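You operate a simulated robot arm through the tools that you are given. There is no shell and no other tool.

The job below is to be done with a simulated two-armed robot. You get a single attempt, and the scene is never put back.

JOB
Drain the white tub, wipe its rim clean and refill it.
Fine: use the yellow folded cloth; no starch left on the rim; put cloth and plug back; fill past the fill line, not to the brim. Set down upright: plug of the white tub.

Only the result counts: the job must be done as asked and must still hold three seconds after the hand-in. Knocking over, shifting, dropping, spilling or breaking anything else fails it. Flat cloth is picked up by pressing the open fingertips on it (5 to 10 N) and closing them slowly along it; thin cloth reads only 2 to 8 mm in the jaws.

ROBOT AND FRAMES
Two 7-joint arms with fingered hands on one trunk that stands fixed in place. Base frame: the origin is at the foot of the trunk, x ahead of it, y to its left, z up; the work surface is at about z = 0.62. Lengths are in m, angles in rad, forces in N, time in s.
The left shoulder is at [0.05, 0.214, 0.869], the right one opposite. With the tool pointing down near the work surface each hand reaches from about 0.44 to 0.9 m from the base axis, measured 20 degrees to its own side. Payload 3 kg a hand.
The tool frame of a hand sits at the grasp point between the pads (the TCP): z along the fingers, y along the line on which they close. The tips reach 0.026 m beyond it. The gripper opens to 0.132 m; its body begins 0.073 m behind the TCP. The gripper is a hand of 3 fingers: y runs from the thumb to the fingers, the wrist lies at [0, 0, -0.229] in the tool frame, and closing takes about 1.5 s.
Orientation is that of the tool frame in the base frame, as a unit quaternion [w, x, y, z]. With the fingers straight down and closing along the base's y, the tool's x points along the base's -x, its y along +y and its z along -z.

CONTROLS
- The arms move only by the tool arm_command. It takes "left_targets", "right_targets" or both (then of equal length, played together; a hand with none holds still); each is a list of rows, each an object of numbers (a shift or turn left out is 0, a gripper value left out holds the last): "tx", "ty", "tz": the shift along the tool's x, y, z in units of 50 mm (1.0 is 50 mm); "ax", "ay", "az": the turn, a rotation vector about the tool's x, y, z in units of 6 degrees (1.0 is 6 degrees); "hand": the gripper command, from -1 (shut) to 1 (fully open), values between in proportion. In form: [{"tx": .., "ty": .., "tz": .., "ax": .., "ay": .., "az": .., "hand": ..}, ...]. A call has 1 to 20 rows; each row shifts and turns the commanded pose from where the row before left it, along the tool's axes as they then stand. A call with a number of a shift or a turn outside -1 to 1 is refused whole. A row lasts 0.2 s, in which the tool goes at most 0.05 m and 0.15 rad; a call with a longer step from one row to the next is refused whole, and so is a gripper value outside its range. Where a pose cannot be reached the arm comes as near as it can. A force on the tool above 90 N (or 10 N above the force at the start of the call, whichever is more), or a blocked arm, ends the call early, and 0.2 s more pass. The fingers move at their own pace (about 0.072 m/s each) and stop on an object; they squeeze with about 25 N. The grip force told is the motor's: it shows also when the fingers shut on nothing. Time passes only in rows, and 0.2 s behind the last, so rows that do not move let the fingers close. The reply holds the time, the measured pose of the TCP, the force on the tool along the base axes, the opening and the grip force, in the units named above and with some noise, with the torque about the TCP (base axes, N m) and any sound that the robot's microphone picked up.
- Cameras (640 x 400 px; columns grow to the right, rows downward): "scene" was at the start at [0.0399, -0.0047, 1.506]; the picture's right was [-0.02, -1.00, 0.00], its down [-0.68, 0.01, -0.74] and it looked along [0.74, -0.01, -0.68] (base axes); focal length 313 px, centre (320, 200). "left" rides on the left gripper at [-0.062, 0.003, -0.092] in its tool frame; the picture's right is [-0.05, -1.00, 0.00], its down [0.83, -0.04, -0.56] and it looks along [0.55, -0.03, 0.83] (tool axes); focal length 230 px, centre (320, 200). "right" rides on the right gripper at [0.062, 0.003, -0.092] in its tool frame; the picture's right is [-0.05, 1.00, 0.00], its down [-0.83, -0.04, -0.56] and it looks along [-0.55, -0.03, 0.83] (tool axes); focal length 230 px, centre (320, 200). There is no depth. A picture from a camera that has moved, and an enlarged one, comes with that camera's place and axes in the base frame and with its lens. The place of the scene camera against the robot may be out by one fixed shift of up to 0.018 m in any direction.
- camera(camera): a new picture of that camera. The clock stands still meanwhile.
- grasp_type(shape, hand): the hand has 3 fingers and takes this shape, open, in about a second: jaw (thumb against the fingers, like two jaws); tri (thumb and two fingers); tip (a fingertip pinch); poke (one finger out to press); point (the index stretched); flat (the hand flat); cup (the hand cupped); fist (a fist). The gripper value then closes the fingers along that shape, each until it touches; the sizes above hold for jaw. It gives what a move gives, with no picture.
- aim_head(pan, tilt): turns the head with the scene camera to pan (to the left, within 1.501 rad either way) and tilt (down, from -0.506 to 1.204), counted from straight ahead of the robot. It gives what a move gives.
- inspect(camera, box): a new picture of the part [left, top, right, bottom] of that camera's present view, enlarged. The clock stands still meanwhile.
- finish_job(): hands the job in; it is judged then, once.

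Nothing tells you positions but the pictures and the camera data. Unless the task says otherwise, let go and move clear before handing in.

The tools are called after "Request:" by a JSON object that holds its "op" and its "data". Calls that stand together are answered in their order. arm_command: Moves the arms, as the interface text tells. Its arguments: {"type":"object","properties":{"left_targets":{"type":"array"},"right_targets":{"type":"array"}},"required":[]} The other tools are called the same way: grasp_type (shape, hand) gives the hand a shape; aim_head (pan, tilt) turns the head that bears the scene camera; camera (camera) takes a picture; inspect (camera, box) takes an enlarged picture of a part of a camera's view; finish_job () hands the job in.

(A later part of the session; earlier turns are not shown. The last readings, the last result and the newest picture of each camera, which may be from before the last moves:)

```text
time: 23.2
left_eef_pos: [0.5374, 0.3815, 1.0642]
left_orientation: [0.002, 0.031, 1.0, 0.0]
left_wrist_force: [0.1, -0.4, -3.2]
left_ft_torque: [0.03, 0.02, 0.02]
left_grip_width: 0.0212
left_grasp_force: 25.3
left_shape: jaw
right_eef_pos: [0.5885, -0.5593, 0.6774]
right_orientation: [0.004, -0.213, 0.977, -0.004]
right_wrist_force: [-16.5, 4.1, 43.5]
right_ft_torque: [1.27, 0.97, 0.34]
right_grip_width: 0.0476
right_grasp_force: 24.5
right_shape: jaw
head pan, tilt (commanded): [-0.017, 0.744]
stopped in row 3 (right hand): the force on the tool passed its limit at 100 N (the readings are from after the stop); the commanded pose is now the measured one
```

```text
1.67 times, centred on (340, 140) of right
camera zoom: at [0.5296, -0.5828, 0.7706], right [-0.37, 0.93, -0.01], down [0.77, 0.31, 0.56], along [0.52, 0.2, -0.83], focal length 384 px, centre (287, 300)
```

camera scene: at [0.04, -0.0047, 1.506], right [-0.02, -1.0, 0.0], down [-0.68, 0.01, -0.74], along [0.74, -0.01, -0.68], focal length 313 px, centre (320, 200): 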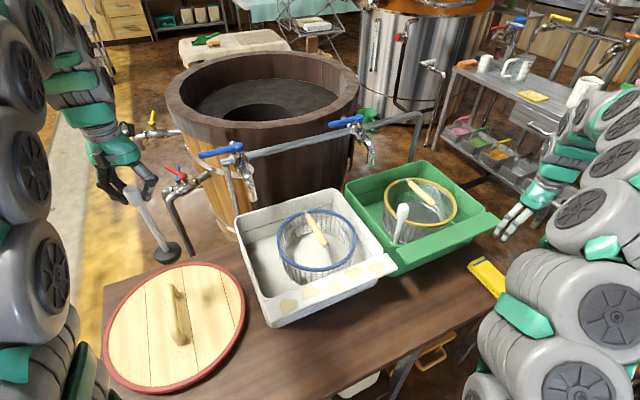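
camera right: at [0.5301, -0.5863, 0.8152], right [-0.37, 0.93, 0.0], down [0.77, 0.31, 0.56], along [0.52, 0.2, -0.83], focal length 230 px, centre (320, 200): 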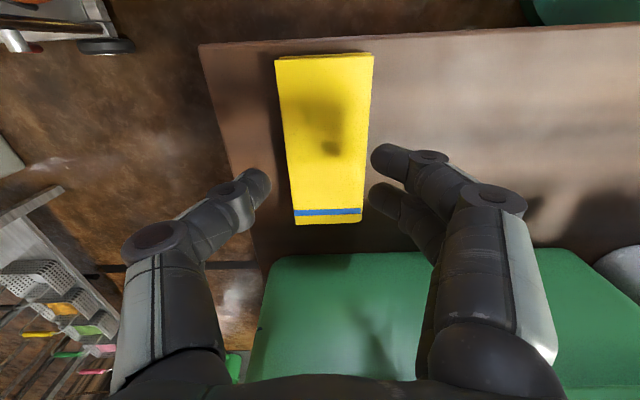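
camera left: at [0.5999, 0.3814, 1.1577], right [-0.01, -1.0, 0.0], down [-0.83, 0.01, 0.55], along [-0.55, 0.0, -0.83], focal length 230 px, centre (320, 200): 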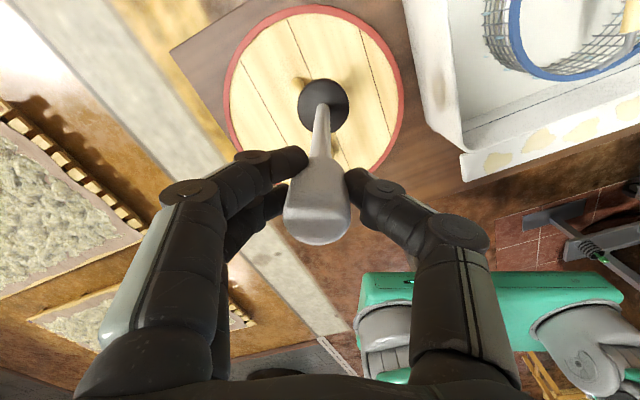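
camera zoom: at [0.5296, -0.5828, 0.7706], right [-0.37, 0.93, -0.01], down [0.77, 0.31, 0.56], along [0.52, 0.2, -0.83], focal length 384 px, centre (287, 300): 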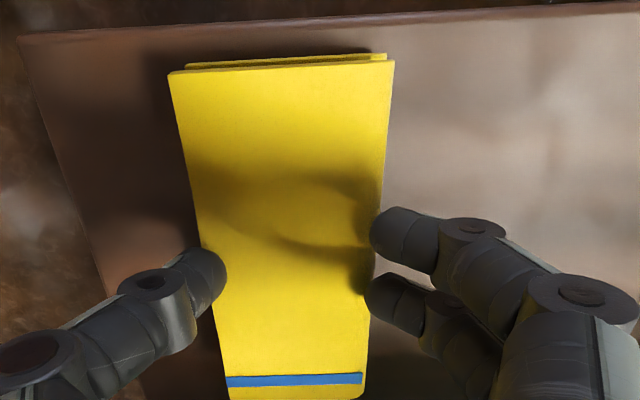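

The fingers met the cloth's sides at 43 mm with 25 N, and pressing down on top of that spiked the force to 100 N. I'll open again and back off slightly to reassess.

Request:
{"op": "arm_command", "data": {"right_targets": [{"hand": -0.1}, {}, {"tz": -0.2}, {}]}}

Request:
{"op": "camera", "data": {"camera": "right"}}

Request:
{"op": "inspect", "data": {"camera": "right", "box": [220, 20, 460, 260]}}

Request:
{"op": "inspect", "data": {"camera": "scene", "box": [460, 220, 560, 310]}}

```text
time: 24.2
left_eef_pos: [0.5382, 0.3822, 1.0643]
left_orientation: [0.0, 0.03, 1.0, 0.0]
left_wrist_force: [-0.2, 0.3, -2.2]
left_ft_torque: [-0.03, 0.04, 0.03]
left_grip_width: 0.0211
left_grasp_force: 25.1
left_shape: jaw
right_eef_pos: [0.5872, -0.5599, 0.6853]
right_orientation: [0.003, -0.212, 0.977, -0.003]
right_wrist_force: [0.3, -0.5, 0.0]
right_ft_torque: [0.01, 0.0, 0.02]
right_grip_width: 0.0589
right_grasp_force: 0.0
right_shape: jaw
head pan, tilt (commanded): [-0.017, 0.744]
```

```text
taken
camera right: at [0.5294, -0.5816, 0.778], right [-0.37, 0.93, -0.01], down [0.77, 0.31, 0.56], along [0.52, 0.2, -0.83], focal length 230 px, centre (320, 200)
```

right: 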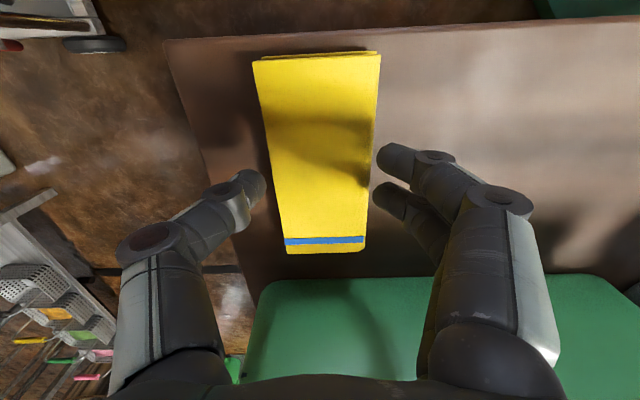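

```text
1.67 times, centred on (340, 140) of right
camera zoom: at [0.5294, -0.5816, 0.778], right [-0.37, 0.93, -0.01], down [0.77, 0.31, 0.56], along [0.52, 0.2, -0.83], focal length 384 px, centre (287, 300)
```

zoom: 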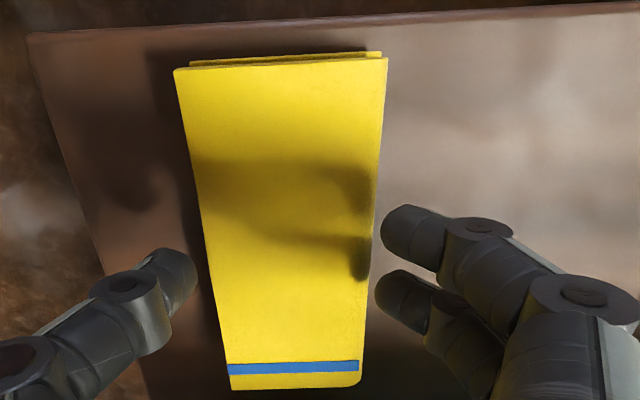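

```text
4.44 times, centred on (510, 265) of scene
camera zoom: at [0.04, -0.0047, 1.506], right [-0.02, -1.0, 0.0], down [-0.68, 0.01, -0.74], along [0.74, -0.01, -0.68], focal length 1390 px, centre (-524, -89)
```

zoom: 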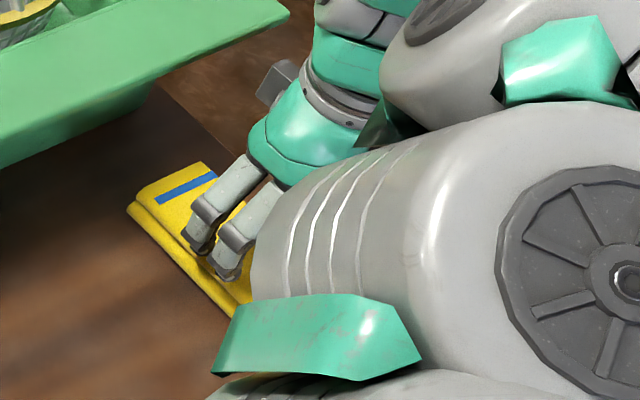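

The cloth hasn't moved, and the fingertips sit just outside its long edges. I'll open a little, go slightly lower with the tips beside the cloth, and close slowly on its sides.

Request:
{"op": "arm_command", "data": {"right_targets": [{"hand": 0.08}, {"tz": 0.1}, {"tz": 0.1}, {"tz": 0.1}, {}]}}

Request:
{"op": "inspect", "data": {"camera": "right", "box": [220, 20, 460, 260]}}

```text
time: 25.4
left_eef_pos: [0.5383, 0.3815, 1.0643]
left_orientation: [0.0, 0.029, 1.0, 0.0]
left_wrist_force: [1.3, -0.3, -2.7]
left_ft_torque: [0.01, -0.01, 0.02]
left_grip_width: 0.0211
left_grasp_force: 25.4
left_shape: jaw
right_eef_pos: [0.5875, -0.5604, 0.6711]
right_orientation: [0.003, -0.214, 0.977, -0.003]
right_wrist_force: [0.2, 0.0, -0.2]
right_ft_torque: [0.0, -0.02, -0.02]
right_grip_width: 0.0708
right_grasp_force: 0.0
right_shape: jaw
head pan, tilt (commanded): [-0.017, 0.744]
```

```text
1.67 times, centred on (340, 140) of right
camera zoom: at [0.5295, -0.5825, 0.7636], right [-0.37, 0.93, -0.01], down [0.77, 0.31, 0.56], along [0.52, 0.2, -0.83], focal length 384 px, centre (287, 300)
```

zoom: 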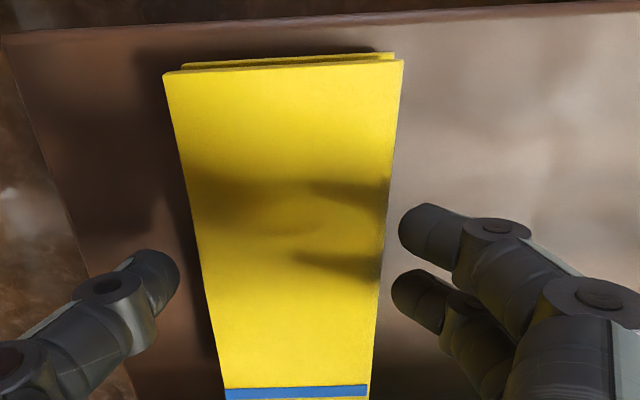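

The tips are beside the cloth with no load on them. I'll close slowly now and watch the grip width.

Request:
{"op": "arm_command", "data": {"right_targets": [{"hand": -0.05}, {"hand": -0.15}, {"hand": -0.25}, {"hand": -0.35}, {"hand": -0.45}, {}]}}

Request:
{"op": "inspect", "data": {"camera": "right", "box": [220, 20, 460, 260]}}

```text
time: 26.8
left_eef_pos: [0.5386, 0.3818, 1.0645]
left_orientation: [0.001, 0.03, 1.0, 0.0]
left_wrist_force: [-0.4, 0.7, -3.8]
left_ft_torque: [-0.02, 0.04, 0.01]
left_grip_width: 0.0211
left_grasp_force: 25.2
left_shape: jaw
right_eef_pos: [0.5884, -0.5598, 0.6703]
right_orientation: [0.004, -0.213, 0.977, -0.003]
right_wrist_force: [-1.0, -0.4, 0.2]
right_ft_torque: [0.01, -0.03, -0.02]
right_grip_width: 0.0586
right_grasp_force: 25.0
right_shape: jaw
head pan, tilt (commanded): [-0.017, 0.744]
```

```text
1.67 times, centred on (340, 140) of right
camera zoom: at [0.5295, -0.5824, 0.7635], right [-0.37, 0.93, -0.01], down [0.77, 0.31, 0.56], along [0.52, 0.2, -0.83], focal length 384 px, centre (287, 300)
```

zoom: 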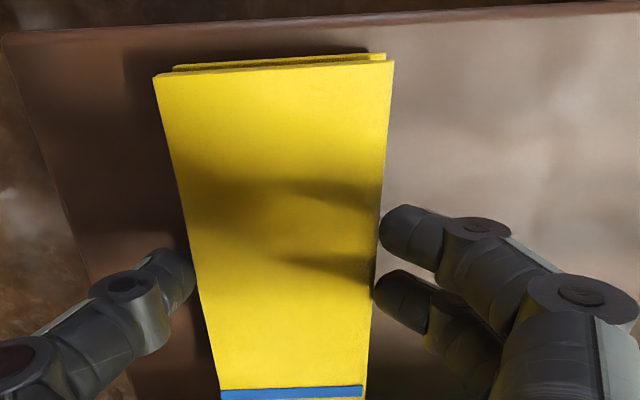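

The hand is holding the cloth's sides at 59 mm with 25 N and no vertical load. I'll try a slow lift and see whether the cloth comes along.

Request:
{"op": "arm_command", "data": {"right_targets": [{"hand": -1}, {}, {"tz": -0.2}, {"tz": -0.2}, {"tz": -0.3}, {"tz": -0.5}, {}]}}

Request:
{"op": "camera", "data": {"camera": "right"}}

Request:
{"op": "inspect", "data": {"camera": "scene", "box": [420, 180, 580, 320]}}

```text
time: 28.4
left_eef_pos: [0.5378, 0.3813, 1.0641]
left_orientation: [0.0, 0.03, 1.0, 0.001]
left_wrist_force: [-0.3, 0.6, -2.7]
left_ft_torque: [-0.02, -0.01, 0.0]
left_grip_width: 0.0211
left_grasp_force: 25.3
left_shape: jaw
right_eef_pos: [0.5889, -0.5601, 0.7328]
right_orientation: [0.003, -0.213, 0.977, -0.003]
right_wrist_force: [1.3, 0.1, -1.0]
right_ft_torque: [0.0, 0.03, 0.02]
right_grip_width: 0.0588
right_grasp_force: 24.5
right_shape: jaw
head pan, tilt (commanded): [-0.017, 0.744]
```

```text
taken
camera right: at [0.5302, -0.5834, 0.8245], right [-0.37, 0.93, -0.01], down [0.77, 0.31, 0.56], along [0.52, 0.2, -0.83], focal length 230 px, centre (320, 200)
```

right: 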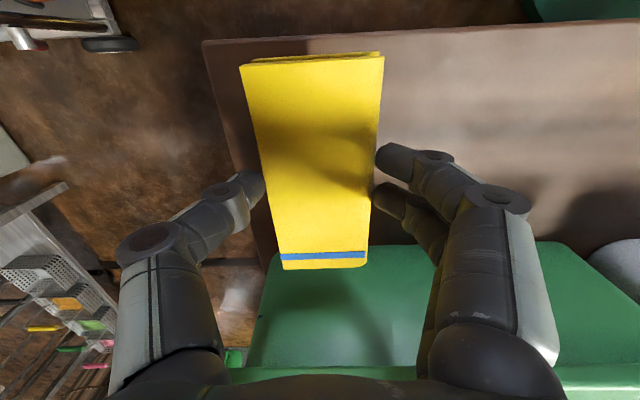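

```text
2.86 times, centred on (500, 250) of scene
camera zoom: at [0.04, -0.0047, 1.506], right [-0.02, -1.0, 0.0], down [-0.68, 0.01, -0.74], along [0.74, -0.01, -0.68], focal length 893 px, centre (-194, 57)
```

zoom: 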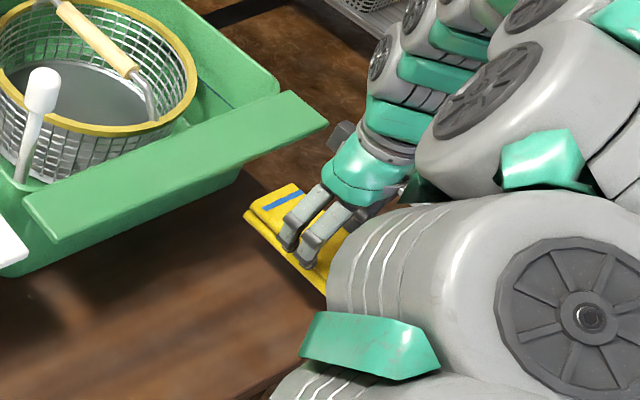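

The cloth came up as a firm block and sits rigidly in the hand, with its bottom about 5 cm below the TCP. I'll raise it well clear and carry it over the right end of the white tub's ledge.

Request:
{"op": "arm_command", "data": {"right_targets": [{"tz": -0.8}, {"tz": -1}, {"tz": -1}, {"tz": -1}, {"tz": -1}, {"ty": 1}, {"ty": 1}, {"ty": 1}, {"ty": 1}, {"ty": 1}, {"ty": 1}, {"ty": 1}, {"tx": -1}, {"tx": -1}, {}]}}

Request:
{"op": "camera", "data": {"camera": "right"}}

Request:
{"op": "camera", "data": {"camera": "scene"}}

```text
time: 31.6
left_eef_pos: [0.5389, 0.3812, 1.0641]
left_orientation: [-0.001, 0.029, 1.0, 0.0]
left_wrist_force: [0.3, 0.1, -1.9]
left_ft_torque: [0.01, -0.01, -0.01]
left_grip_width: 0.0211
left_grasp_force: 25.0
left_shape: jaw
right_eef_pos: [0.5314, -0.2004, 0.9653]
right_orientation: [0.004, -0.213, 0.977, -0.002]
right_wrist_force: [-0.1, -0.1, -0.5]
right_ft_torque: [-0.01, 0.02, -0.02]
right_grip_width: 0.0585
right_grasp_force: 25.3
right_shape: jaw
head pan, tilt (commanded): [-0.017, 0.744]
```

```text
taken
camera right: at [0.4727, -0.2229, 1.0589], right [-0.37, 0.93, -0.01], down [0.77, 0.31, 0.56], along [0.52, 0.2, -0.83], focal length 230 px, centre (320, 200)
```

right: 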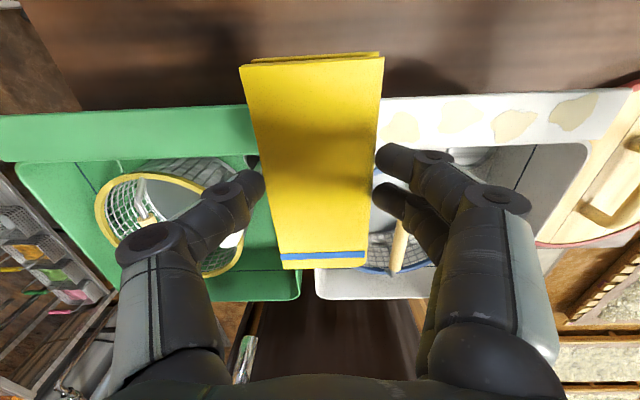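

```text
taken
camera scene: at [0.04, -0.0046, 1.506], right [-0.02, -1.0, 0.0], down [-0.68, 0.01, -0.74], along [0.74, -0.01, -0.68], focal length 313 px, centre (320, 200)
```

scene: 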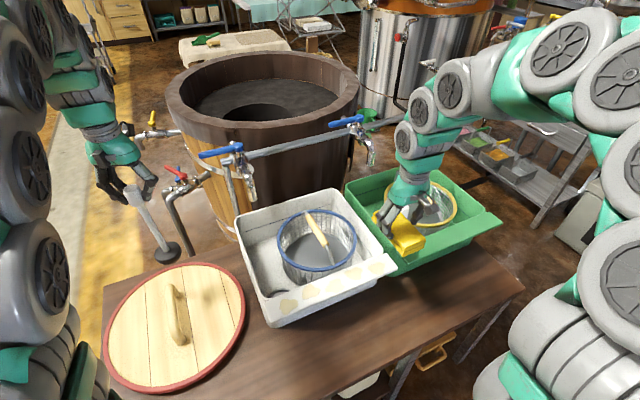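

The cloth is over the right end of the ledge, a couple of centimetres toward the front of its centre line. I'll nudge it 5 mm forward and lower it to just above the ledge.

Request:
{"op": "arm_command", "data": {"right_targets": [{"tz": 0.8, "tx": -0.1}, {"tz": 0.8}, {"tz": 0.6}, {"tz": 0.2}, {}]}}

Request:
{"op": "camera", "data": {"camera": "right"}}

Request:
{"op": "inspect", "data": {"camera": "scene", "box": [300, 160, 500, 310]}}

```text
time: 32.8
left_eef_pos: [0.5377, 0.3808, 1.0647]
left_orientation: [0.0, 0.03, 1.0, 0.0]
left_wrist_force: [0.6, 0.0, -2.9]
left_ft_torque: [0.0, -0.02, -0.02]
left_grip_width: 0.0211
left_grasp_force: 24.9
left_shape: jaw
right_eef_pos: [0.5376, -0.1976, 0.8465]
right_orientation: [0.002, -0.213, 0.977, -0.004]
right_wrist_force: [-0.4, -0.7, -0.3]
right_ft_torque: [-0.04, -0.05, -0.01]
right_grip_width: 0.0584
right_grasp_force: 25.5
right_shape: jaw
head pan, tilt (commanded): [-0.017, 0.744]
```

```text
taken
camera right: at [0.4791, -0.2199, 0.9402], right [-0.37, 0.93, -0.01], down [0.77, 0.31, 0.56], along [0.52, 0.2, -0.83], focal length 230 px, centre (320, 200)
```

right: 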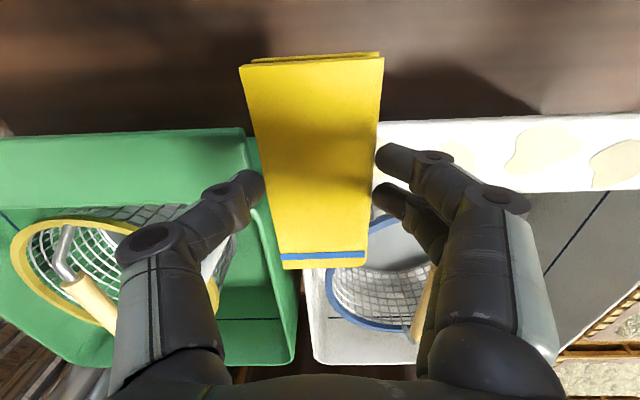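

```text
2.67 times, centred on (400, 235) of scene
camera zoom: at [0.04, -0.0047, 1.506], right [-0.02, -1.0, 0.0], down [-0.68, 0.01, -0.74], along [0.74, -0.01, -0.68], focal length 834 px, centre (107, 107)
```

zoom: 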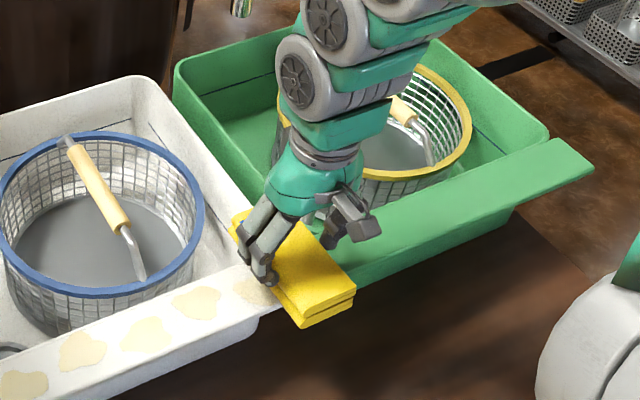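

The cloth covers the right end of the ledge and ends short of the basket rim. I'll lower it in small steps until I feel light contact.

Request:
{"op": "arm_command", "data": {"right_targets": [{"tz": 0.08}, {"tz": 0.06}, {}]}}

Request:
{"op": "arm_command", "data": {"right_targets": [{"tz": 0.06}, {}]}}

Request:
{"op": "arm_command", "data": {"right_targets": [{"tz": 0.04}, {}]}}

```text
time: 33.6
left_eef_pos: [0.5388, 0.3822, 1.063]
left_orientation: [0.0, 0.029, 1.0, -0.001]
left_wrist_force: [-0.3, 0.0, -2.7]
left_ft_torque: [0.0, 0.0, -0.02]
left_grip_width: 0.0211
left_grasp_force: 24.8
left_shape: jaw
right_eef_pos: [0.5362, -0.1971, 0.8403]
right_orientation: [0.003, -0.213, 0.977, -0.003]
right_wrist_force: [-0.1, -0.7, -0.4]
right_ft_torque: [0.03, 0.01, 0.01]
right_grip_width: 0.0585
right_grasp_force: 24.4
right_shape: jaw
head pan, tilt (commanded): [-0.017, 0.744]
```

```text
time: 34.2
left_eef_pos: [0.5374, 0.3815, 1.0639]
left_orientation: [0.0, 0.03, 1.0, 0.0]
left_wrist_force: [-0.4, -0.9, -1.8]
left_ft_torque: [0.03, 0.0, 0.02]
left_grip_width: 0.0208
left_grasp_force: 24.9
left_shape: jaw
right_eef_pos: [0.5376, -0.1977, 0.8386]
right_orientation: [0.003, -0.213, 0.977, -0.002]
right_wrist_force: [0.9, 0.2, -0.3]
right_ft_torque: [0.01, -0.02, -0.01]
right_grip_width: 0.0584
right_grasp_force: 25.5
right_shape: jaw
head pan, tilt (commanded): [-0.017, 0.744]
```

```text
time: 34.8
left_eef_pos: [0.5374, 0.3817, 1.0634]
left_orientation: [0.0, 0.03, 1.0, 0.001]
left_wrist_force: [-0.2, 0.5, -1.5]
left_ft_torque: [0.03, -0.01, 0.03]
left_grip_width: 0.021
left_grasp_force: 25.2
left_shape: jaw
right_eef_pos: [0.5385, -0.1978, 0.8373]
right_orientation: [0.003, -0.214, 0.977, -0.003]
right_wrist_force: [-0.7, 0.4, -0.8]
right_ft_torque: [0.0, 0.0, -0.02]
right_grip_width: 0.0586
right_grasp_force: 24.7
right_shape: jaw
head pan, tilt (commanded): [-0.017, 0.744]
```

There is no contact yet at z≈0.836, so I'll keep stepping down.

Request:
{"op": "arm_command", "data": {"right_targets": [{"tz": 0.06}, {}]}}

Request:
{"op": "arm_command", "data": {"right_targets": [{"tz": 0.05}, {}]}}

Request:
{"op": "arm_command", "data": {"right_targets": [{"tz": 0.04}, {}]}}

```text
time: 35.4
left_eef_pos: [0.5388, 0.3822, 1.0638]
left_orientation: [0.0, 0.03, 1.0, 0.0]
left_wrist_force: [-0.1, 0.1, -2.9]
left_ft_torque: [0.03, 0.02, 0.03]
left_grip_width: 0.021
left_grasp_force: 25.1
left_shape: jaw
right_eef_pos: [0.5369, -0.1975, 0.8345]
right_orientation: [0.004, -0.212, 0.977, -0.002]
right_wrist_force: [0.0, -0.4, -0.8]
right_ft_torque: [0.04, 0.02, 0.01]
right_grip_width: 0.0588
right_grasp_force: 24.8
right_shape: jaw
head pan, tilt (commanded): [-0.017, 0.744]
```

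```text
time: 36.0
left_eef_pos: [0.5382, 0.3815, 1.0648]
left_orientation: [0.0, 0.029, 1.0, -0.001]
left_wrist_force: [-0.2, 0.1, -2.7]
left_ft_torque: [-0.01, -0.02, 0.01]
left_grip_width: 0.021
left_grasp_force: 25.2
left_shape: jaw
right_eef_pos: [0.5377, -0.1984, 0.8307]
right_orientation: [0.003, -0.214, 0.977, -0.003]
right_wrist_force: [-1.0, -0.5, 1.2]
right_ft_torque: [0.01, -0.01, -0.03]
right_grip_width: 0.0588
right_grasp_force: 25.1
right_shape: jaw
head pan, tilt (commanded): [-0.017, 0.744]
```

```text
time: 36.6
left_eef_pos: [0.5386, 0.3822, 1.0635]
left_orientation: [0.0, 0.029, 1.0, 0.0]
left_wrist_force: [-0.3, -0.1, -2.9]
left_ft_torque: [0.02, 0.01, 0.0]
left_grip_width: 0.0211
left_grasp_force: 25.1
left_shape: jaw
right_eef_pos: [0.5377, -0.1979, 0.8296]
right_orientation: [0.004, -0.213, 0.977, -0.003]
right_wrist_force: [0.2, 0.1, 10.0]
right_ft_torque: [0.05, -0.01, 0.0]
right_grip_width: 0.0587
right_grasp_force: 25.2
right_shape: jaw
head pan, tilt (commanded): [-0.017, 0.744]
```

There is firm, even contact at 10 N with the cloth on the ledge. I'll slide it to the left along the ledge and check the force partway.

Request:
{"op": "arm_command", "data": {"right_targets": [{"ty": 0.3}, {"ty": 0.4}, {"ty": 0.4}, {"ty": 0.4}, {"ty": 0.4}, {"ty": 0.4}, {"ty": 0.4}, {"ty": 0.3}]}}

Request:
{"op": "camera", "data": {"camera": "right"}}

Request:
{"op": "inspect", "data": {"camera": "scene", "box": [240, 170, 440, 330]}}

```text
time: 38.4
left_eef_pos: [0.5378, 0.3821, 1.0645]
left_orientation: [0.0, 0.029, 1.0, 0.0]
left_wrist_force: [-0.9, 1.4, -1.7]
left_ft_torque: [0.01, -0.03, 0.01]
left_grip_width: 0.0209
left_grasp_force: 25.1
left_shape: jaw
right_eef_pos: [0.4724, -0.064, 0.8294]
right_orientation: [0.003, -0.213, 0.977, -0.003]
right_wrist_force: [3.6, -7.5, 15.1]
right_ft_torque: [-0.33, -0.19, -0.01]
right_grip_width: 0.0594
right_grasp_force: 24.9
right_shape: jaw
head pan, tilt (commanded): [-0.017, 0.744]
```

```text
taken
camera right: at [0.4152, -0.086, 0.9212], right [-0.37, 0.93, -0.01], down [0.77, 0.31, 0.56], along [0.52, 0.2, -0.83], focal length 230 px, centre (320, 200)
```

right: 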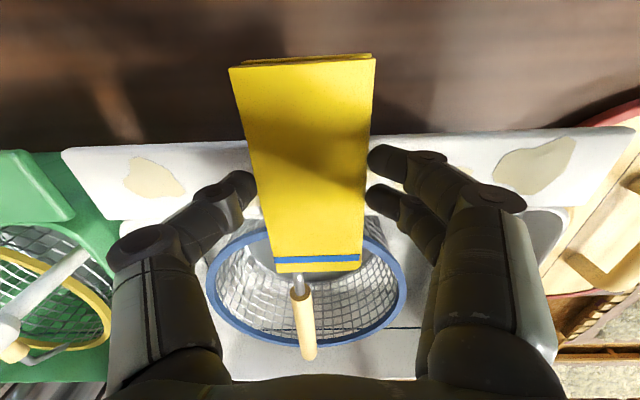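

```text
2.50 times, centred on (340, 250) of scene
camera zoom: at [0.0399, -0.0047, 1.506], right [-0.02, -1.0, 0.0], down [-0.68, 0.01, -0.74], along [0.74, -0.01, -0.68], focal length 782 px, centre (270, 75)
```

zoom: 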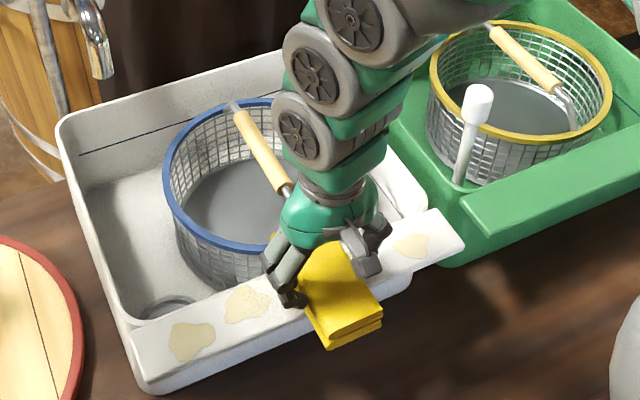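

The wipe is working: the rightmost patch is paler but not fully gone, so several strokes will be needed. I'll continue to the left end of the ledge.

Request:
{"op": "arm_command", "data": {"right_targets": [{"ty": 0.3}, {"ty": 0.4}, {"ty": 0.4}, {"ty": 0.4}, {"ty": 0.4}, {"ty": 0.4}, {"ty": 0.4}, {"ty": 0.4}, {"ty": 0.4}, {"ty": 0.4}, {"ty": 0.3}]}}

Request:
{"op": "camera", "data": {"camera": "right"}}

Request:
{"op": "camera", "data": {"camera": "scene"}}

Request:
{"op": "inspect", "data": {"camera": "scene", "box": [240, 170, 440, 330]}}

```text
time: 40.8
left_eef_pos: [0.5374, 0.3817, 1.0636]
left_orientation: [0.0, 0.029, 1.0, 0.001]
left_wrist_force: [0.3, 0.3, -2.7]
left_ft_torque: [-0.04, 0.01, 0.0]
left_grip_width: 0.021
left_grasp_force: 25.0
left_shape: jaw
right_eef_pos: [0.3847, 0.1302, 0.8255]
right_orientation: [0.003, -0.213, 0.977, -0.003]
right_wrist_force: [5.9, -7.6, 22.0]
right_ft_torque: [-0.71, -0.42, 0.08]
right_grip_width: 0.0592
right_grasp_force: 24.8
right_shape: jaw
head pan, tilt (commanded): [-0.017, 0.744]
```

```text
taken
camera right: at [0.3274, 0.1075, 0.9194], right [-0.37, 0.93, -0.01], down [0.77, 0.31, 0.56], along [0.52, 0.2, -0.83], focal length 230 px, centre (320, 200)
```

right: 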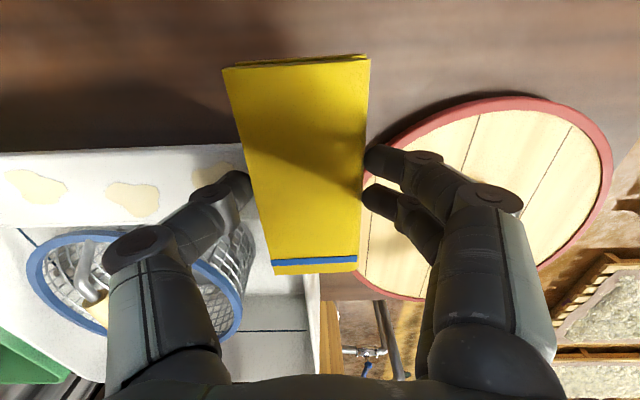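

```text
taken
camera scene: at [0.0399, -0.0048, 1.506], right [-0.02, -1.0, 0.0], down [-0.68, 0.01, -0.74], along [0.74, -0.01, -0.68], focal length 313 px, centre (320, 200)
```

scene: 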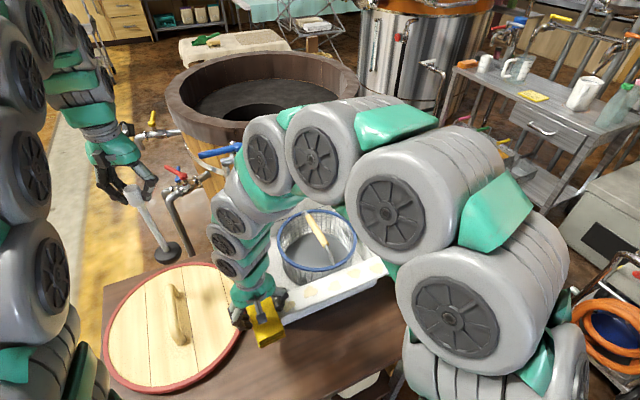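

```text
2.50 times, centred on (340, 250) of scene
camera zoom: at [0.0399, -0.0048, 1.506], right [-0.02, -1.0, 0.0], down [-0.68, 0.01, -0.74], along [0.74, -0.01, -0.68], focal length 782 px, centre (270, 75)
```

zoom: 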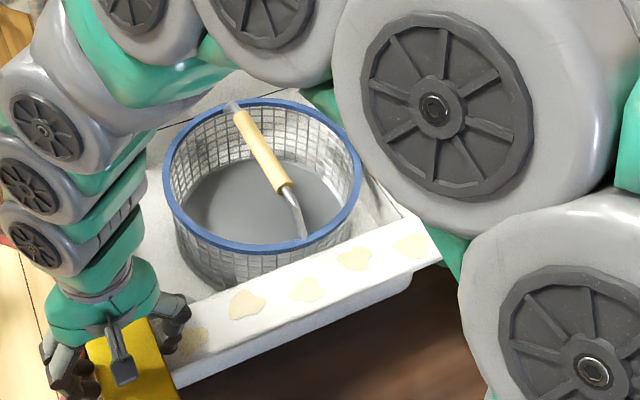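

I've reached the left end of the ledge, with force up to 22 N because the hand is tilted about 0.4°. The patches are paler but still there, so I'll correct the tilt and wipe back to the right.

Request:
{"op": "arm_command", "data": {"right_targets": [{"ax": -0.07, "ty": -0.3}, {"ty": -0.4}, {"ty": -0.4}, {"ty": -0.4}, {"ty": -0.4}, {"ty": -0.4}, {"ty": -0.4}, {"ty": -0.4}, {"ty": -0.4}]}}

Request:
{"op": "arm_command", "data": {"right_targets": [{"ty": -0.4}, {"ty": -0.4}, {"ty": -0.4}, {"ty": -0.4}, {"ty": -0.4}, {"ty": -0.4}, {"ty": -0.4}, {"ty": -0.3}]}}

Request:
{"op": "camera", "data": {"camera": "right"}}

Request:
{"op": "inspect", "data": {"camera": "scene", "box": [240, 170, 440, 330]}}

```text
time: 42.8
left_eef_pos: [0.5377, 0.3812, 1.0643]
left_orientation: [0.0, 0.03, 1.0, -0.001]
left_wrist_force: [0.6, -1.0, -1.9]
left_ft_torque: [0.02, 0.0, 0.0]
left_grip_width: 0.021
left_grasp_force: 25.1
left_shape: jaw
right_eef_pos: [0.4608, -0.0276, 0.8257]
right_orientation: [0.003, -0.214, 0.977, 0.0]
right_wrist_force: [-3.2, 7.2, 15.8]
right_ft_torque: [0.27, 0.14, 0.01]
right_grip_width: 0.059
right_grasp_force: 25.2
right_shape: jaw
head pan, tilt (commanded): [-0.017, 0.744]
```

```text
time: 44.6
left_eef_pos: [0.5389, 0.3807, 1.0644]
left_orientation: [0.0, 0.03, 1.0, 0.001]
left_wrist_force: [-0.1, 0.4, -2.1]
left_ft_torque: [0.03, -0.02, 0.01]
left_grip_width: 0.0209
left_grasp_force: 24.9
left_shape: jaw
right_eef_pos: [0.5233, -0.1714, 0.8264]
right_orientation: [0.002, -0.213, 0.977, 0.001]
right_wrist_force: [-2.6, 5.1, 11.2]
right_ft_torque: [0.26, 0.07, -0.02]
right_grip_width: 0.0591
right_grasp_force: 25.9
right_shape: jaw
head pan, tilt (commanded): [-0.017, 0.744]
```

```text
taken
camera right: at [0.4654, -0.1941, 0.9192], right [-0.37, 0.93, 0.0], down [0.77, 0.31, 0.56], along [0.52, 0.21, -0.83], focal length 230 px, centre (320, 200)
```

right: 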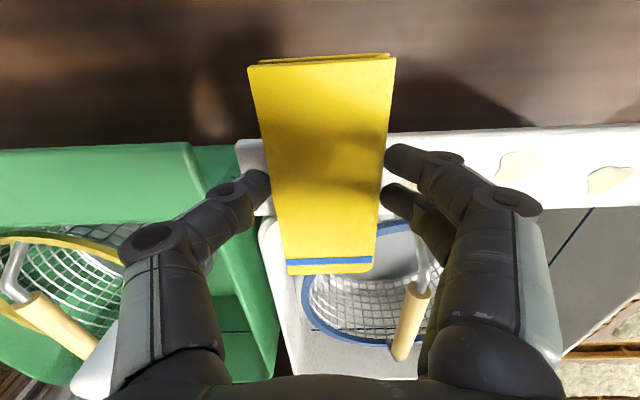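

```text
2.50 times, centred on (340, 250) of scene
camera zoom: at [0.0398, -0.0046, 1.506], right [-0.02, -1.0, 0.0], down [-0.68, 0.01, -0.74], along [0.74, -0.01, -0.68], focal length 782 px, centre (270, 75)
```

zoom: 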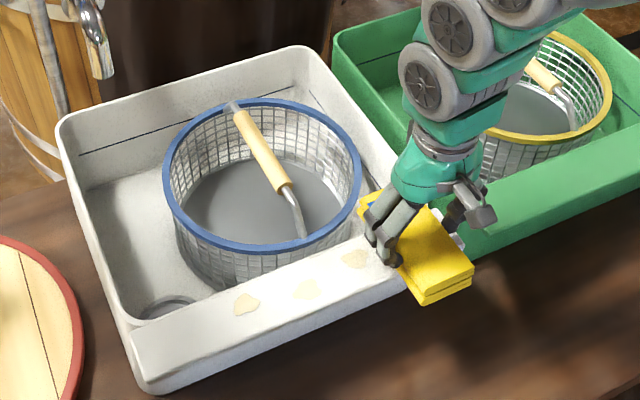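

The patches are shrinking and the leftmost one is already gone. I'll cover the right end fully, then sweep left again.

Request:
{"op": "arm_command", "data": {"right_targets": [{"ty": -0.3}, {"ty": -0.3}, {"ty": 0.3}, {"ty": 0.4}, {"ty": 0.4}, {"ty": 0.4}, {"ty": 0.4}, {"ty": 0.4}, {"ty": 0.4}, {"ty": 0.4}]}}

Request:
{"op": "arm_command", "data": {"right_targets": [{"ty": 0.4}, {"ty": 0.4}, {"ty": 0.4}, {"ty": 0.4}, {"ty": 0.4}, {"ty": 0.4}, {"ty": 0.4}, {"ty": 0.2}]}}

Request:
{"op": "camera", "data": {"camera": "right"}}

Request:
{"op": "inspect", "data": {"camera": "scene", "box": [240, 170, 440, 330]}}

```text
time: 46.8
left_eef_pos: [0.5376, 0.3822, 1.0647]
left_orientation: [0.0, 0.03, 1.0, 0.0]
left_wrist_force: [0.3, -0.2, -2.6]
left_ft_torque: [0.01, -0.02, 0.0]
left_grip_width: 0.021
left_grasp_force: 24.9
left_shape: jaw
right_eef_pos: [0.4705, -0.0563, 0.8257]
right_orientation: [0.003, -0.213, 0.977, 0.0]
right_wrist_force: [4.1, -6.0, 14.6]
right_ft_torque: [-0.32, -0.13, 0.03]
right_grip_width: 0.0591
right_grasp_force: 25.1
right_shape: jaw
head pan, tilt (commanded): [-0.017, 0.744]
```

```text
time: 48.6
left_eef_pos: [0.5381, 0.3815, 1.0638]
left_orientation: [-0.001, 0.03, 1.0, 0.0]
left_wrist_force: [0.2, -0.4, -2.7]
left_ft_torque: [0.01, 0.0, 0.01]
left_grip_width: 0.0209
left_grasp_force: 25.3
left_shape: jaw
right_eef_pos: [0.4083, 0.0804, 0.8253]
right_orientation: [0.002, -0.213, 0.977, 0.0]
right_wrist_force: [2.6, -7.3, 16.3]
right_ft_torque: [-0.26, -0.1, 0.03]
right_grip_width: 0.0592
right_grasp_force: 24.8
right_shape: jaw
head pan, tilt (commanded): [-0.017, 0.744]
```

```text
taken
camera right: at [0.3506, 0.0578, 0.9187], right [-0.37, 0.93, 0.0], down [0.77, 0.31, 0.56], along [0.52, 0.21, -0.83], focal length 230 px, centre (320, 200)
```

right: 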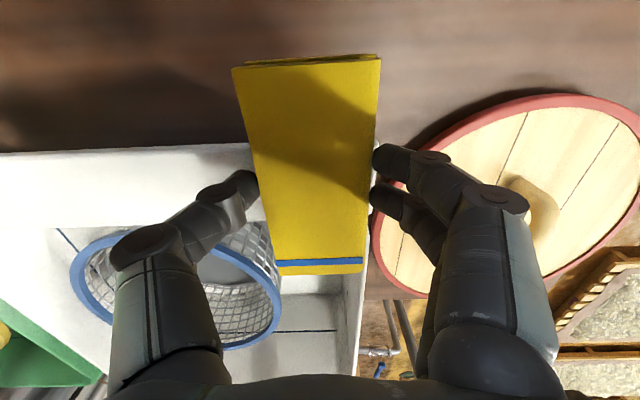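

```text
2.50 times, centred on (340, 250) of scene
camera zoom: at [0.0399, -0.0048, 1.506], right [-0.02, -1.0, 0.0], down [-0.68, 0.01, -0.74], along [0.74, -0.01, -0.68], focal length 782 px, centre (270, 75)
```

zoom: 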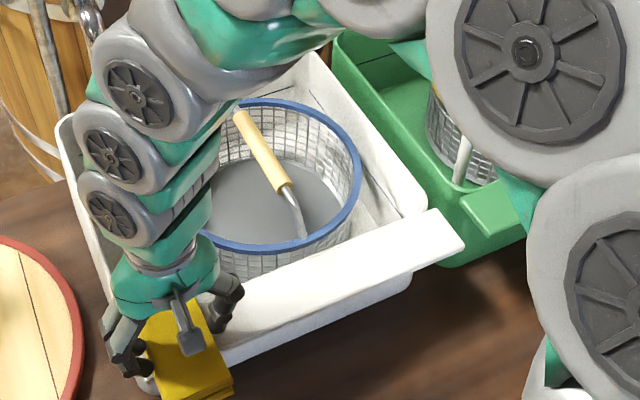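

The ledge now looks clean. For safety I'll make one more pass to the right, then lift off and inspect it.

Request:
{"op": "arm_command", "data": {"right_targets": [{"ty": 0.3}, {"ty": -0.4}, {"ty": -0.4}, {"ty": -0.4}, {"ty": -0.4}, {"ty": -0.4}, {"ty": -0.4}, {"ty": -0.4}, {"ty": -0.4}]}}

Request:
{"op": "arm_command", "data": {"right_targets": [{"ty": -0.4}, {"ty": -0.4}, {"ty": -0.4}, {"ty": -0.4}, {"ty": -0.4}, {"ty": -0.4}, {"ty": -0.4}, {"ty": -0.4}, {"ty": -0.3}, {"tz": -0.4}, {"tz": -0.8}, {"tz": -0.8}, {}]}}

Request:
{"op": "camera", "data": {"camera": "right"}}

Request:
{"op": "inspect", "data": {"camera": "scene", "box": [240, 170, 440, 330]}}

```text
time: 50.6
left_eef_pos: [0.5379, 0.3814, 1.0642]
left_orientation: [0.0, 0.03, 1.0, -0.001]
left_wrist_force: [0.4, 0.0, -2.3]
left_ft_torque: [0.01, -0.01, 0.01]
left_grip_width: 0.0212
left_grasp_force: 25.1
left_shape: jaw
right_eef_pos: [0.4723, -0.053, 0.8283]
right_orientation: [0.003, -0.214, 0.977, 0.0]
right_wrist_force: [0.4, -0.9, -1.5]
right_ft_torque: [0.01, 0.03, -0.01]
right_grip_width: 0.0589
right_grasp_force: 24.9
right_shape: jaw
head pan, tilt (commanded): [-0.017, 0.744]
```

```text
time: 53.4
left_eef_pos: [0.5381, 0.3821, 1.0642]
left_orientation: [0.0, 0.03, 1.0, 0.0]
left_wrist_force: [1.3, -0.4, -2.8]
left_ft_torque: [0.02, -0.01, 0.02]
left_grip_width: 0.0211
left_grasp_force: 25.1
left_shape: jaw
right_eef_pos: [0.5458, -0.2087, 0.927]
right_orientation: [0.002, -0.213, 0.977, 0.0]
right_wrist_force: [0.5, 0.4, -0.9]
right_ft_torque: [-0.02, 0.03, 0.0]
right_grip_width: 0.0589
right_grasp_force: 24.8
right_shape: jaw
head pan, tilt (commanded): [-0.017, 0.744]
```

```text
taken
camera right: at [0.4872, -0.2311, 1.0217], right [-0.37, 0.93, 0.0], down [0.77, 0.31, 0.56], along [0.52, 0.21, -0.83], focal length 230 px, centre (320, 200)
```

right: 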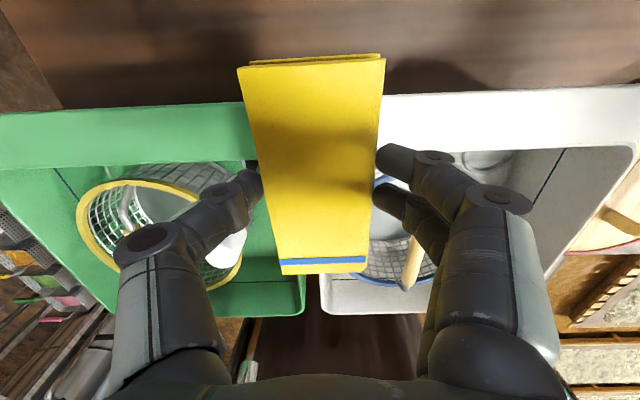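

```text
2.50 times, centred on (340, 250) of scene
camera zoom: at [0.04, -0.0047, 1.506], right [-0.02, -1.0, 0.0], down [-0.68, 0.01, -0.74], along [0.74, -0.01, -0.68], focal length 782 px, centre (270, 75)
```

zoom: 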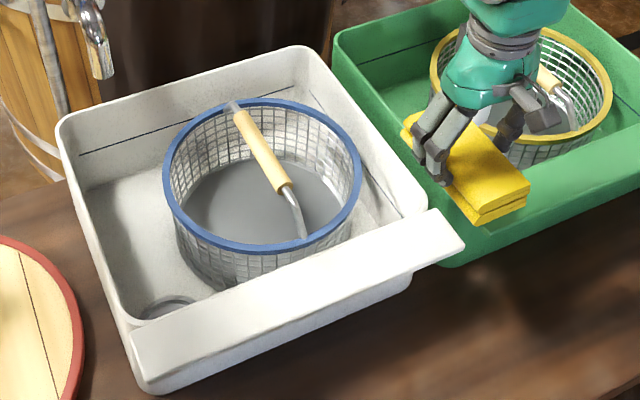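

The ledge appears clean. I'll zoom in hard on it, and on the rest of the rim, to make sure no starch remains before returning the cloth.

Request:
{"op": "inspect", "data": {"camera": "scene", "box": [270, 245, 350, 325]}}

Request:
{"op": "inspect", "data": {"camera": "scene", "box": [335, 235, 435, 305]}}

Request:
{"op": "inspect", "data": {"camera": "scene", "box": [225, 180, 345, 260]}}

Request:
{"op": "inspect", "data": {"camera": "right", "box": [370, 70, 640, 190]}}

```text
5.00 times, centred on (310, 285) of scene
camera zoom: at [0.04, -0.0047, 1.506], right [-0.02, -1.0, 0.0], down [-0.68, 0.01, -0.74], along [0.74, -0.01, -0.68], focal length 1563 px, centre (370, -225)
```

zoom: 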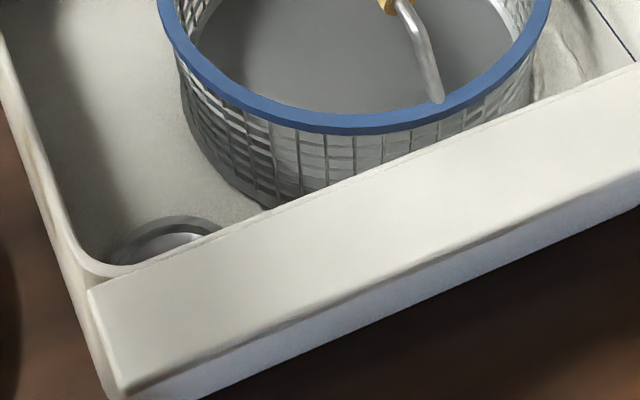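

```text
5.71 times, centred on (385, 270) of scene
camera zoom: at [0.04, -0.0047, 1.506], right [-0.02, -1.0, 0.0], down [-0.68, 0.01, -0.74], along [0.74, -0.01, -0.68], focal length 1787 px, centre (-51, -200)
```

zoom: 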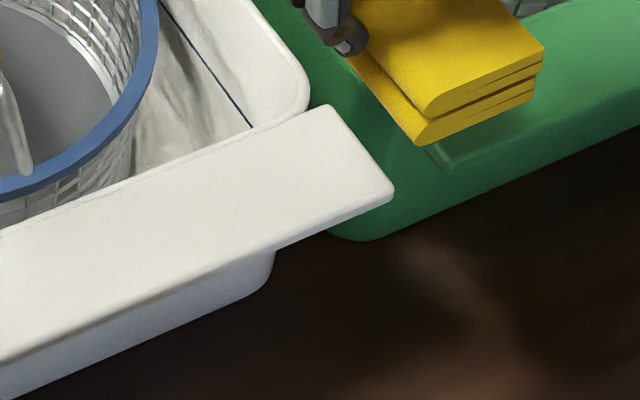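

```text
5.00 times, centred on (285, 220) of scene
camera zoom: at [0.04, -0.0047, 1.506], right [-0.02, -1.0, 0.0], down [-0.68, 0.01, -0.74], along [0.74, -0.01, -0.68], focal length 1563 px, centre (495, 100)
```

zoom: 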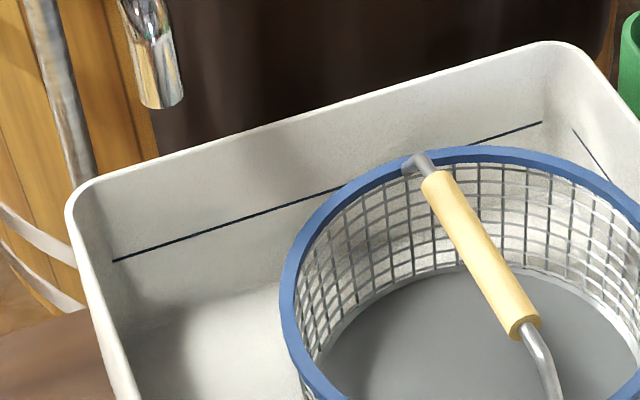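

```text
2.37 times, centred on (505, 130) of right
camera zoom: at [0.4872, -0.2311, 1.0217], right [-0.37, 0.93, 0.0], down [0.77, 0.31, 0.56], along [0.52, 0.21, -0.83], focal length 545 px, centre (-118, 366)
```

zoom: 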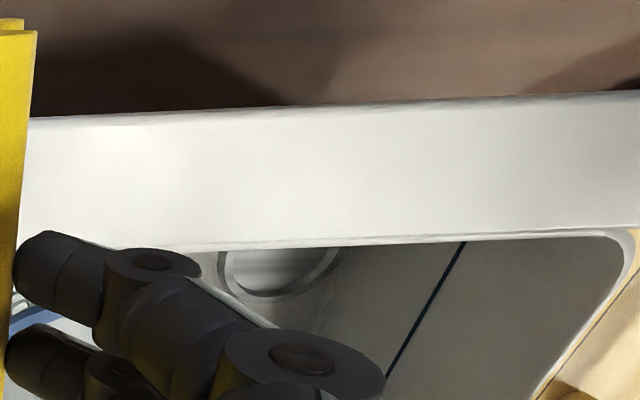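

Ledge and rims look clean and the tub is empty with its drain ring showing. I'll now take the cloth back to its original spot, going over at a safe height first.

Request:
{"op": "arm_command", "data": {"right_targets": [{"tz": -0.8}, {"tx": 1}, {"tx": 1}, {"tx": 0.15}, {"ty": -1}, {"ty": -1}, {"ty": -1}, {"ty": -1}, {"ty": -1}, {"ty": -1}, {"ty": -0.74}, {"tz": 0.9}, {"tz": 0.9}, {"tz": 0.9}, {"tz": 0.9}, {}]}}

Request:
{"op": "camera", "data": {"camera": "right"}}

Request:
{"op": "inspect", "data": {"camera": "scene", "box": [420, 180, 580, 320]}}

```text
time: 56.8
left_eef_pos: [0.5379, 0.3825, 1.0645]
left_orientation: [0.0, 0.03, 1.0, 0.0]
left_wrist_force: [-0.9, 0.8, -2.3]
left_ft_torque: [0.01, -0.04, -0.03]
left_grip_width: 0.021
left_grasp_force: 25.0
left_shape: jaw
right_eef_pos: [0.5849, -0.563, 0.7901]
right_orientation: [0.003, -0.213, 0.977, 0.001]
right_wrist_force: [0.3, -0.1, -0.7]
right_ft_torque: [0.0, 0.0, 0.0]
right_grip_width: 0.0589
right_grasp_force: 24.7
right_shape: jaw
head pan, tilt (commanded): [-0.017, 0.744]
```

```text
taken
camera right: at [0.5271, -0.5866, 0.882], right [-0.37, 0.93, 0.0], down [0.77, 0.31, 0.56], along [0.52, 0.21, -0.83], focal length 230 px, centre (320, 200)
```

right: 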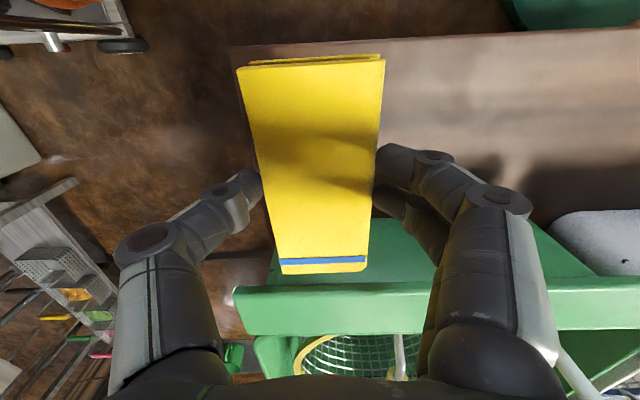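

```text
2.86 times, centred on (500, 250) of scene
camera zoom: at [0.04, -0.0047, 1.506], right [-0.02, -1.0, 0.0], down [-0.68, 0.01, -0.74], along [0.74, -0.01, -0.68], focal length 893 px, centre (-194, 57)
```

zoom: 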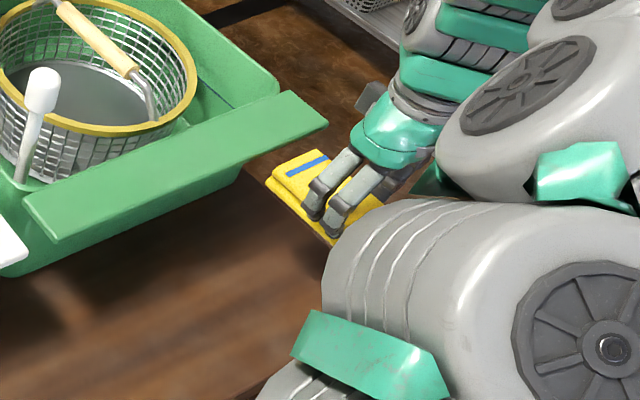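

The cloth is back above its original spot, within a few millimetres. I'll lower it in stages and watch for table contact.

Request:
{"op": "arm_command", "data": {"right_targets": [{"tz": 0.6, "tx": -0.09, "ty": 0.03}, {"tz": 0.6}, {"tz": 0.5}, {"tz": 0.3}, {}]}}

Request:
{"op": "arm_command", "data": {"right_targets": [{"tz": 0.1}, {}]}}

```text
time: 58.0
left_eef_pos: [0.5389, 0.3812, 1.0637]
left_orientation: [0.0, 0.03, 1.0, 0.0]
left_wrist_force: [-0.2, -0.8, -2.2]
left_ft_torque: [0.04, -0.01, 0.02]
left_grip_width: 0.0209
left_grasp_force: 24.6
left_shape: jaw
right_eef_pos: [0.5916, -0.5596, 0.6896]
right_orientation: [0.002, -0.213, 0.977, 0.0]
right_wrist_force: [0.4, 0.2, -0.4]
right_ft_torque: [0.0, 0.0, -0.01]
right_grip_width: 0.0588
right_grasp_force: 25.2
right_shape: jaw
head pan, tilt (commanded): [-0.017, 0.744]
```

```text
time: 58.6
left_eef_pos: [0.5382, 0.3816, 1.0633]
left_orientation: [0.0, 0.029, 1.0, 0.0]
left_wrist_force: [-0.3, -0.1, -2.5]
left_ft_torque: [-0.02, -0.02, -0.01]
left_grip_width: 0.021
left_grasp_force: 24.9
left_shape: jaw
right_eef_pos: [0.5898, -0.5594, 0.6826]
right_orientation: [0.002, -0.213, 0.977, 0.001]
right_wrist_force: [-0.4, 0.1, -0.4]
right_ft_torque: [0.01, 0.01, 0.03]
right_grip_width: 0.0589
right_grasp_force: 25.4
right_shape: jaw
head pan, tilt (commanded): [-0.017, 0.744]
```

No contact at z≈0.684 yet. I'll keep going down by small steps toward the pick-up height of 0.670.

Request:
{"op": "arm_command", "data": {"right_targets": [{"tz": 0.1}, {}]}}

Request:
{"op": "arm_command", "data": {"right_targets": [{"tz": 0.08}, {}]}}

Request:
{"op": "arm_command", "data": {"right_targets": [{"tz": 0.05}, {}]}}

```text
time: 59.2
left_eef_pos: [0.538, 0.382, 1.0632]
left_orientation: [0.0, 0.03, 1.0, 0.0]
left_wrist_force: [-0.3, -0.2, -3.0]
left_ft_torque: [0.03, -0.03, 0.02]
left_grip_width: 0.021
left_grasp_force: 24.8
left_shape: jaw
right_eef_pos: [0.5896, -0.5597, 0.677]
right_orientation: [0.002, -0.213, 0.977, 0.001]
right_wrist_force: [-0.3, -0.1, -0.2]
right_ft_torque: [0.01, -0.02, 0.03]
right_grip_width: 0.0586
right_grasp_force: 25.1
right_shape: jaw
head pan, tilt (commanded): [-0.017, 0.744]
```

```text
time: 59.8
left_eef_pos: [0.5386, 0.3824, 1.0639]
left_orientation: [0.001, 0.029, 1.0, 0.0]
left_wrist_force: [0.3, 0.4, -2.6]
left_ft_torque: [0.0, -0.04, 0.0]
left_grip_width: 0.0211
left_grasp_force: 25.0
left_shape: jaw
right_eef_pos: [0.59, -0.5599, 0.6733]
right_orientation: [0.003, -0.213, 0.977, 0.0]
right_wrist_force: [0.3, -0.2, -0.2]
right_ft_torque: [-0.04, 0.02, -0.01]
right_grip_width: 0.0589
right_grasp_force: 24.6
right_shape: jaw
head pan, tilt (commanded): [-0.017, 0.744]
```

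```text
time: 60.4
left_eef_pos: [0.5381, 0.3821, 1.0643]
left_orientation: [0.0, 0.03, 1.0, 0.0]
left_wrist_force: [0.2, -0.1, -1.8]
left_ft_torque: [0.0, 0.01, -0.01]
left_grip_width: 0.0208
left_grasp_force: 24.7
left_shape: jaw
right_eef_pos: [0.5907, -0.5586, 0.6706]
right_orientation: [0.003, -0.213, 0.977, 0.001]
right_wrist_force: [-0.1, 0.0, 0.2]
right_ft_torque: [0.02, -0.02, -0.02]
right_grip_width: 0.0584
right_grasp_force: 25.0
right_shape: jaw
head pan, tilt (commanded): [-0.017, 0.744]
```

Request:
{"op": "arm_command", "data": {"right_targets": [{"tz": 0.03}, {}]}}

Request:
{"op": "arm_command", "data": {"right_targets": [{"tz": 0.03}, {}]}}

```text
time: 61.0
left_eef_pos: [0.5382, 0.3829, 1.0639]
left_orientation: [0.0, 0.03, 1.0, 0.0]
left_wrist_force: [0.8, 0.2, -2.2]
left_ft_torque: [0.02, 0.01, -0.01]
left_grip_width: 0.0212
left_grasp_force: 25.4
left_shape: jaw
right_eef_pos: [0.5898, -0.5586, 0.668]
right_orientation: [0.003, -0.213, 0.977, 0.001]
right_wrist_force: [-0.1, -0.4, -0.9]
right_ft_torque: [-0.01, 0.02, 0.03]
right_grip_width: 0.0585
right_grasp_force: 24.7
right_shape: jaw
head pan, tilt (commanded): [-0.017, 0.744]
```

```text
time: 61.6
left_eef_pos: [0.5373, 0.3813, 1.0639]
left_orientation: [0.0, 0.029, 1.0, 0.0]
left_wrist_force: [0.5, 0.1, -1.8]
left_ft_torque: [0.03, -0.02, -0.01]
left_grip_width: 0.0207
left_grasp_force: 25.0
left_shape: jaw
right_eef_pos: [0.5909, -0.5581, 0.6676]
right_orientation: [0.003, -0.214, 0.977, 0.0]
right_wrist_force: [-0.4, -0.1, 4.5]
right_ft_torque: [0.08, 0.0, 0.04]
right_grip_width: 0.0585
right_grasp_force: 25.5
right_shape: jaw
head pan, tilt (commanded): [-0.017, 0.744]
```

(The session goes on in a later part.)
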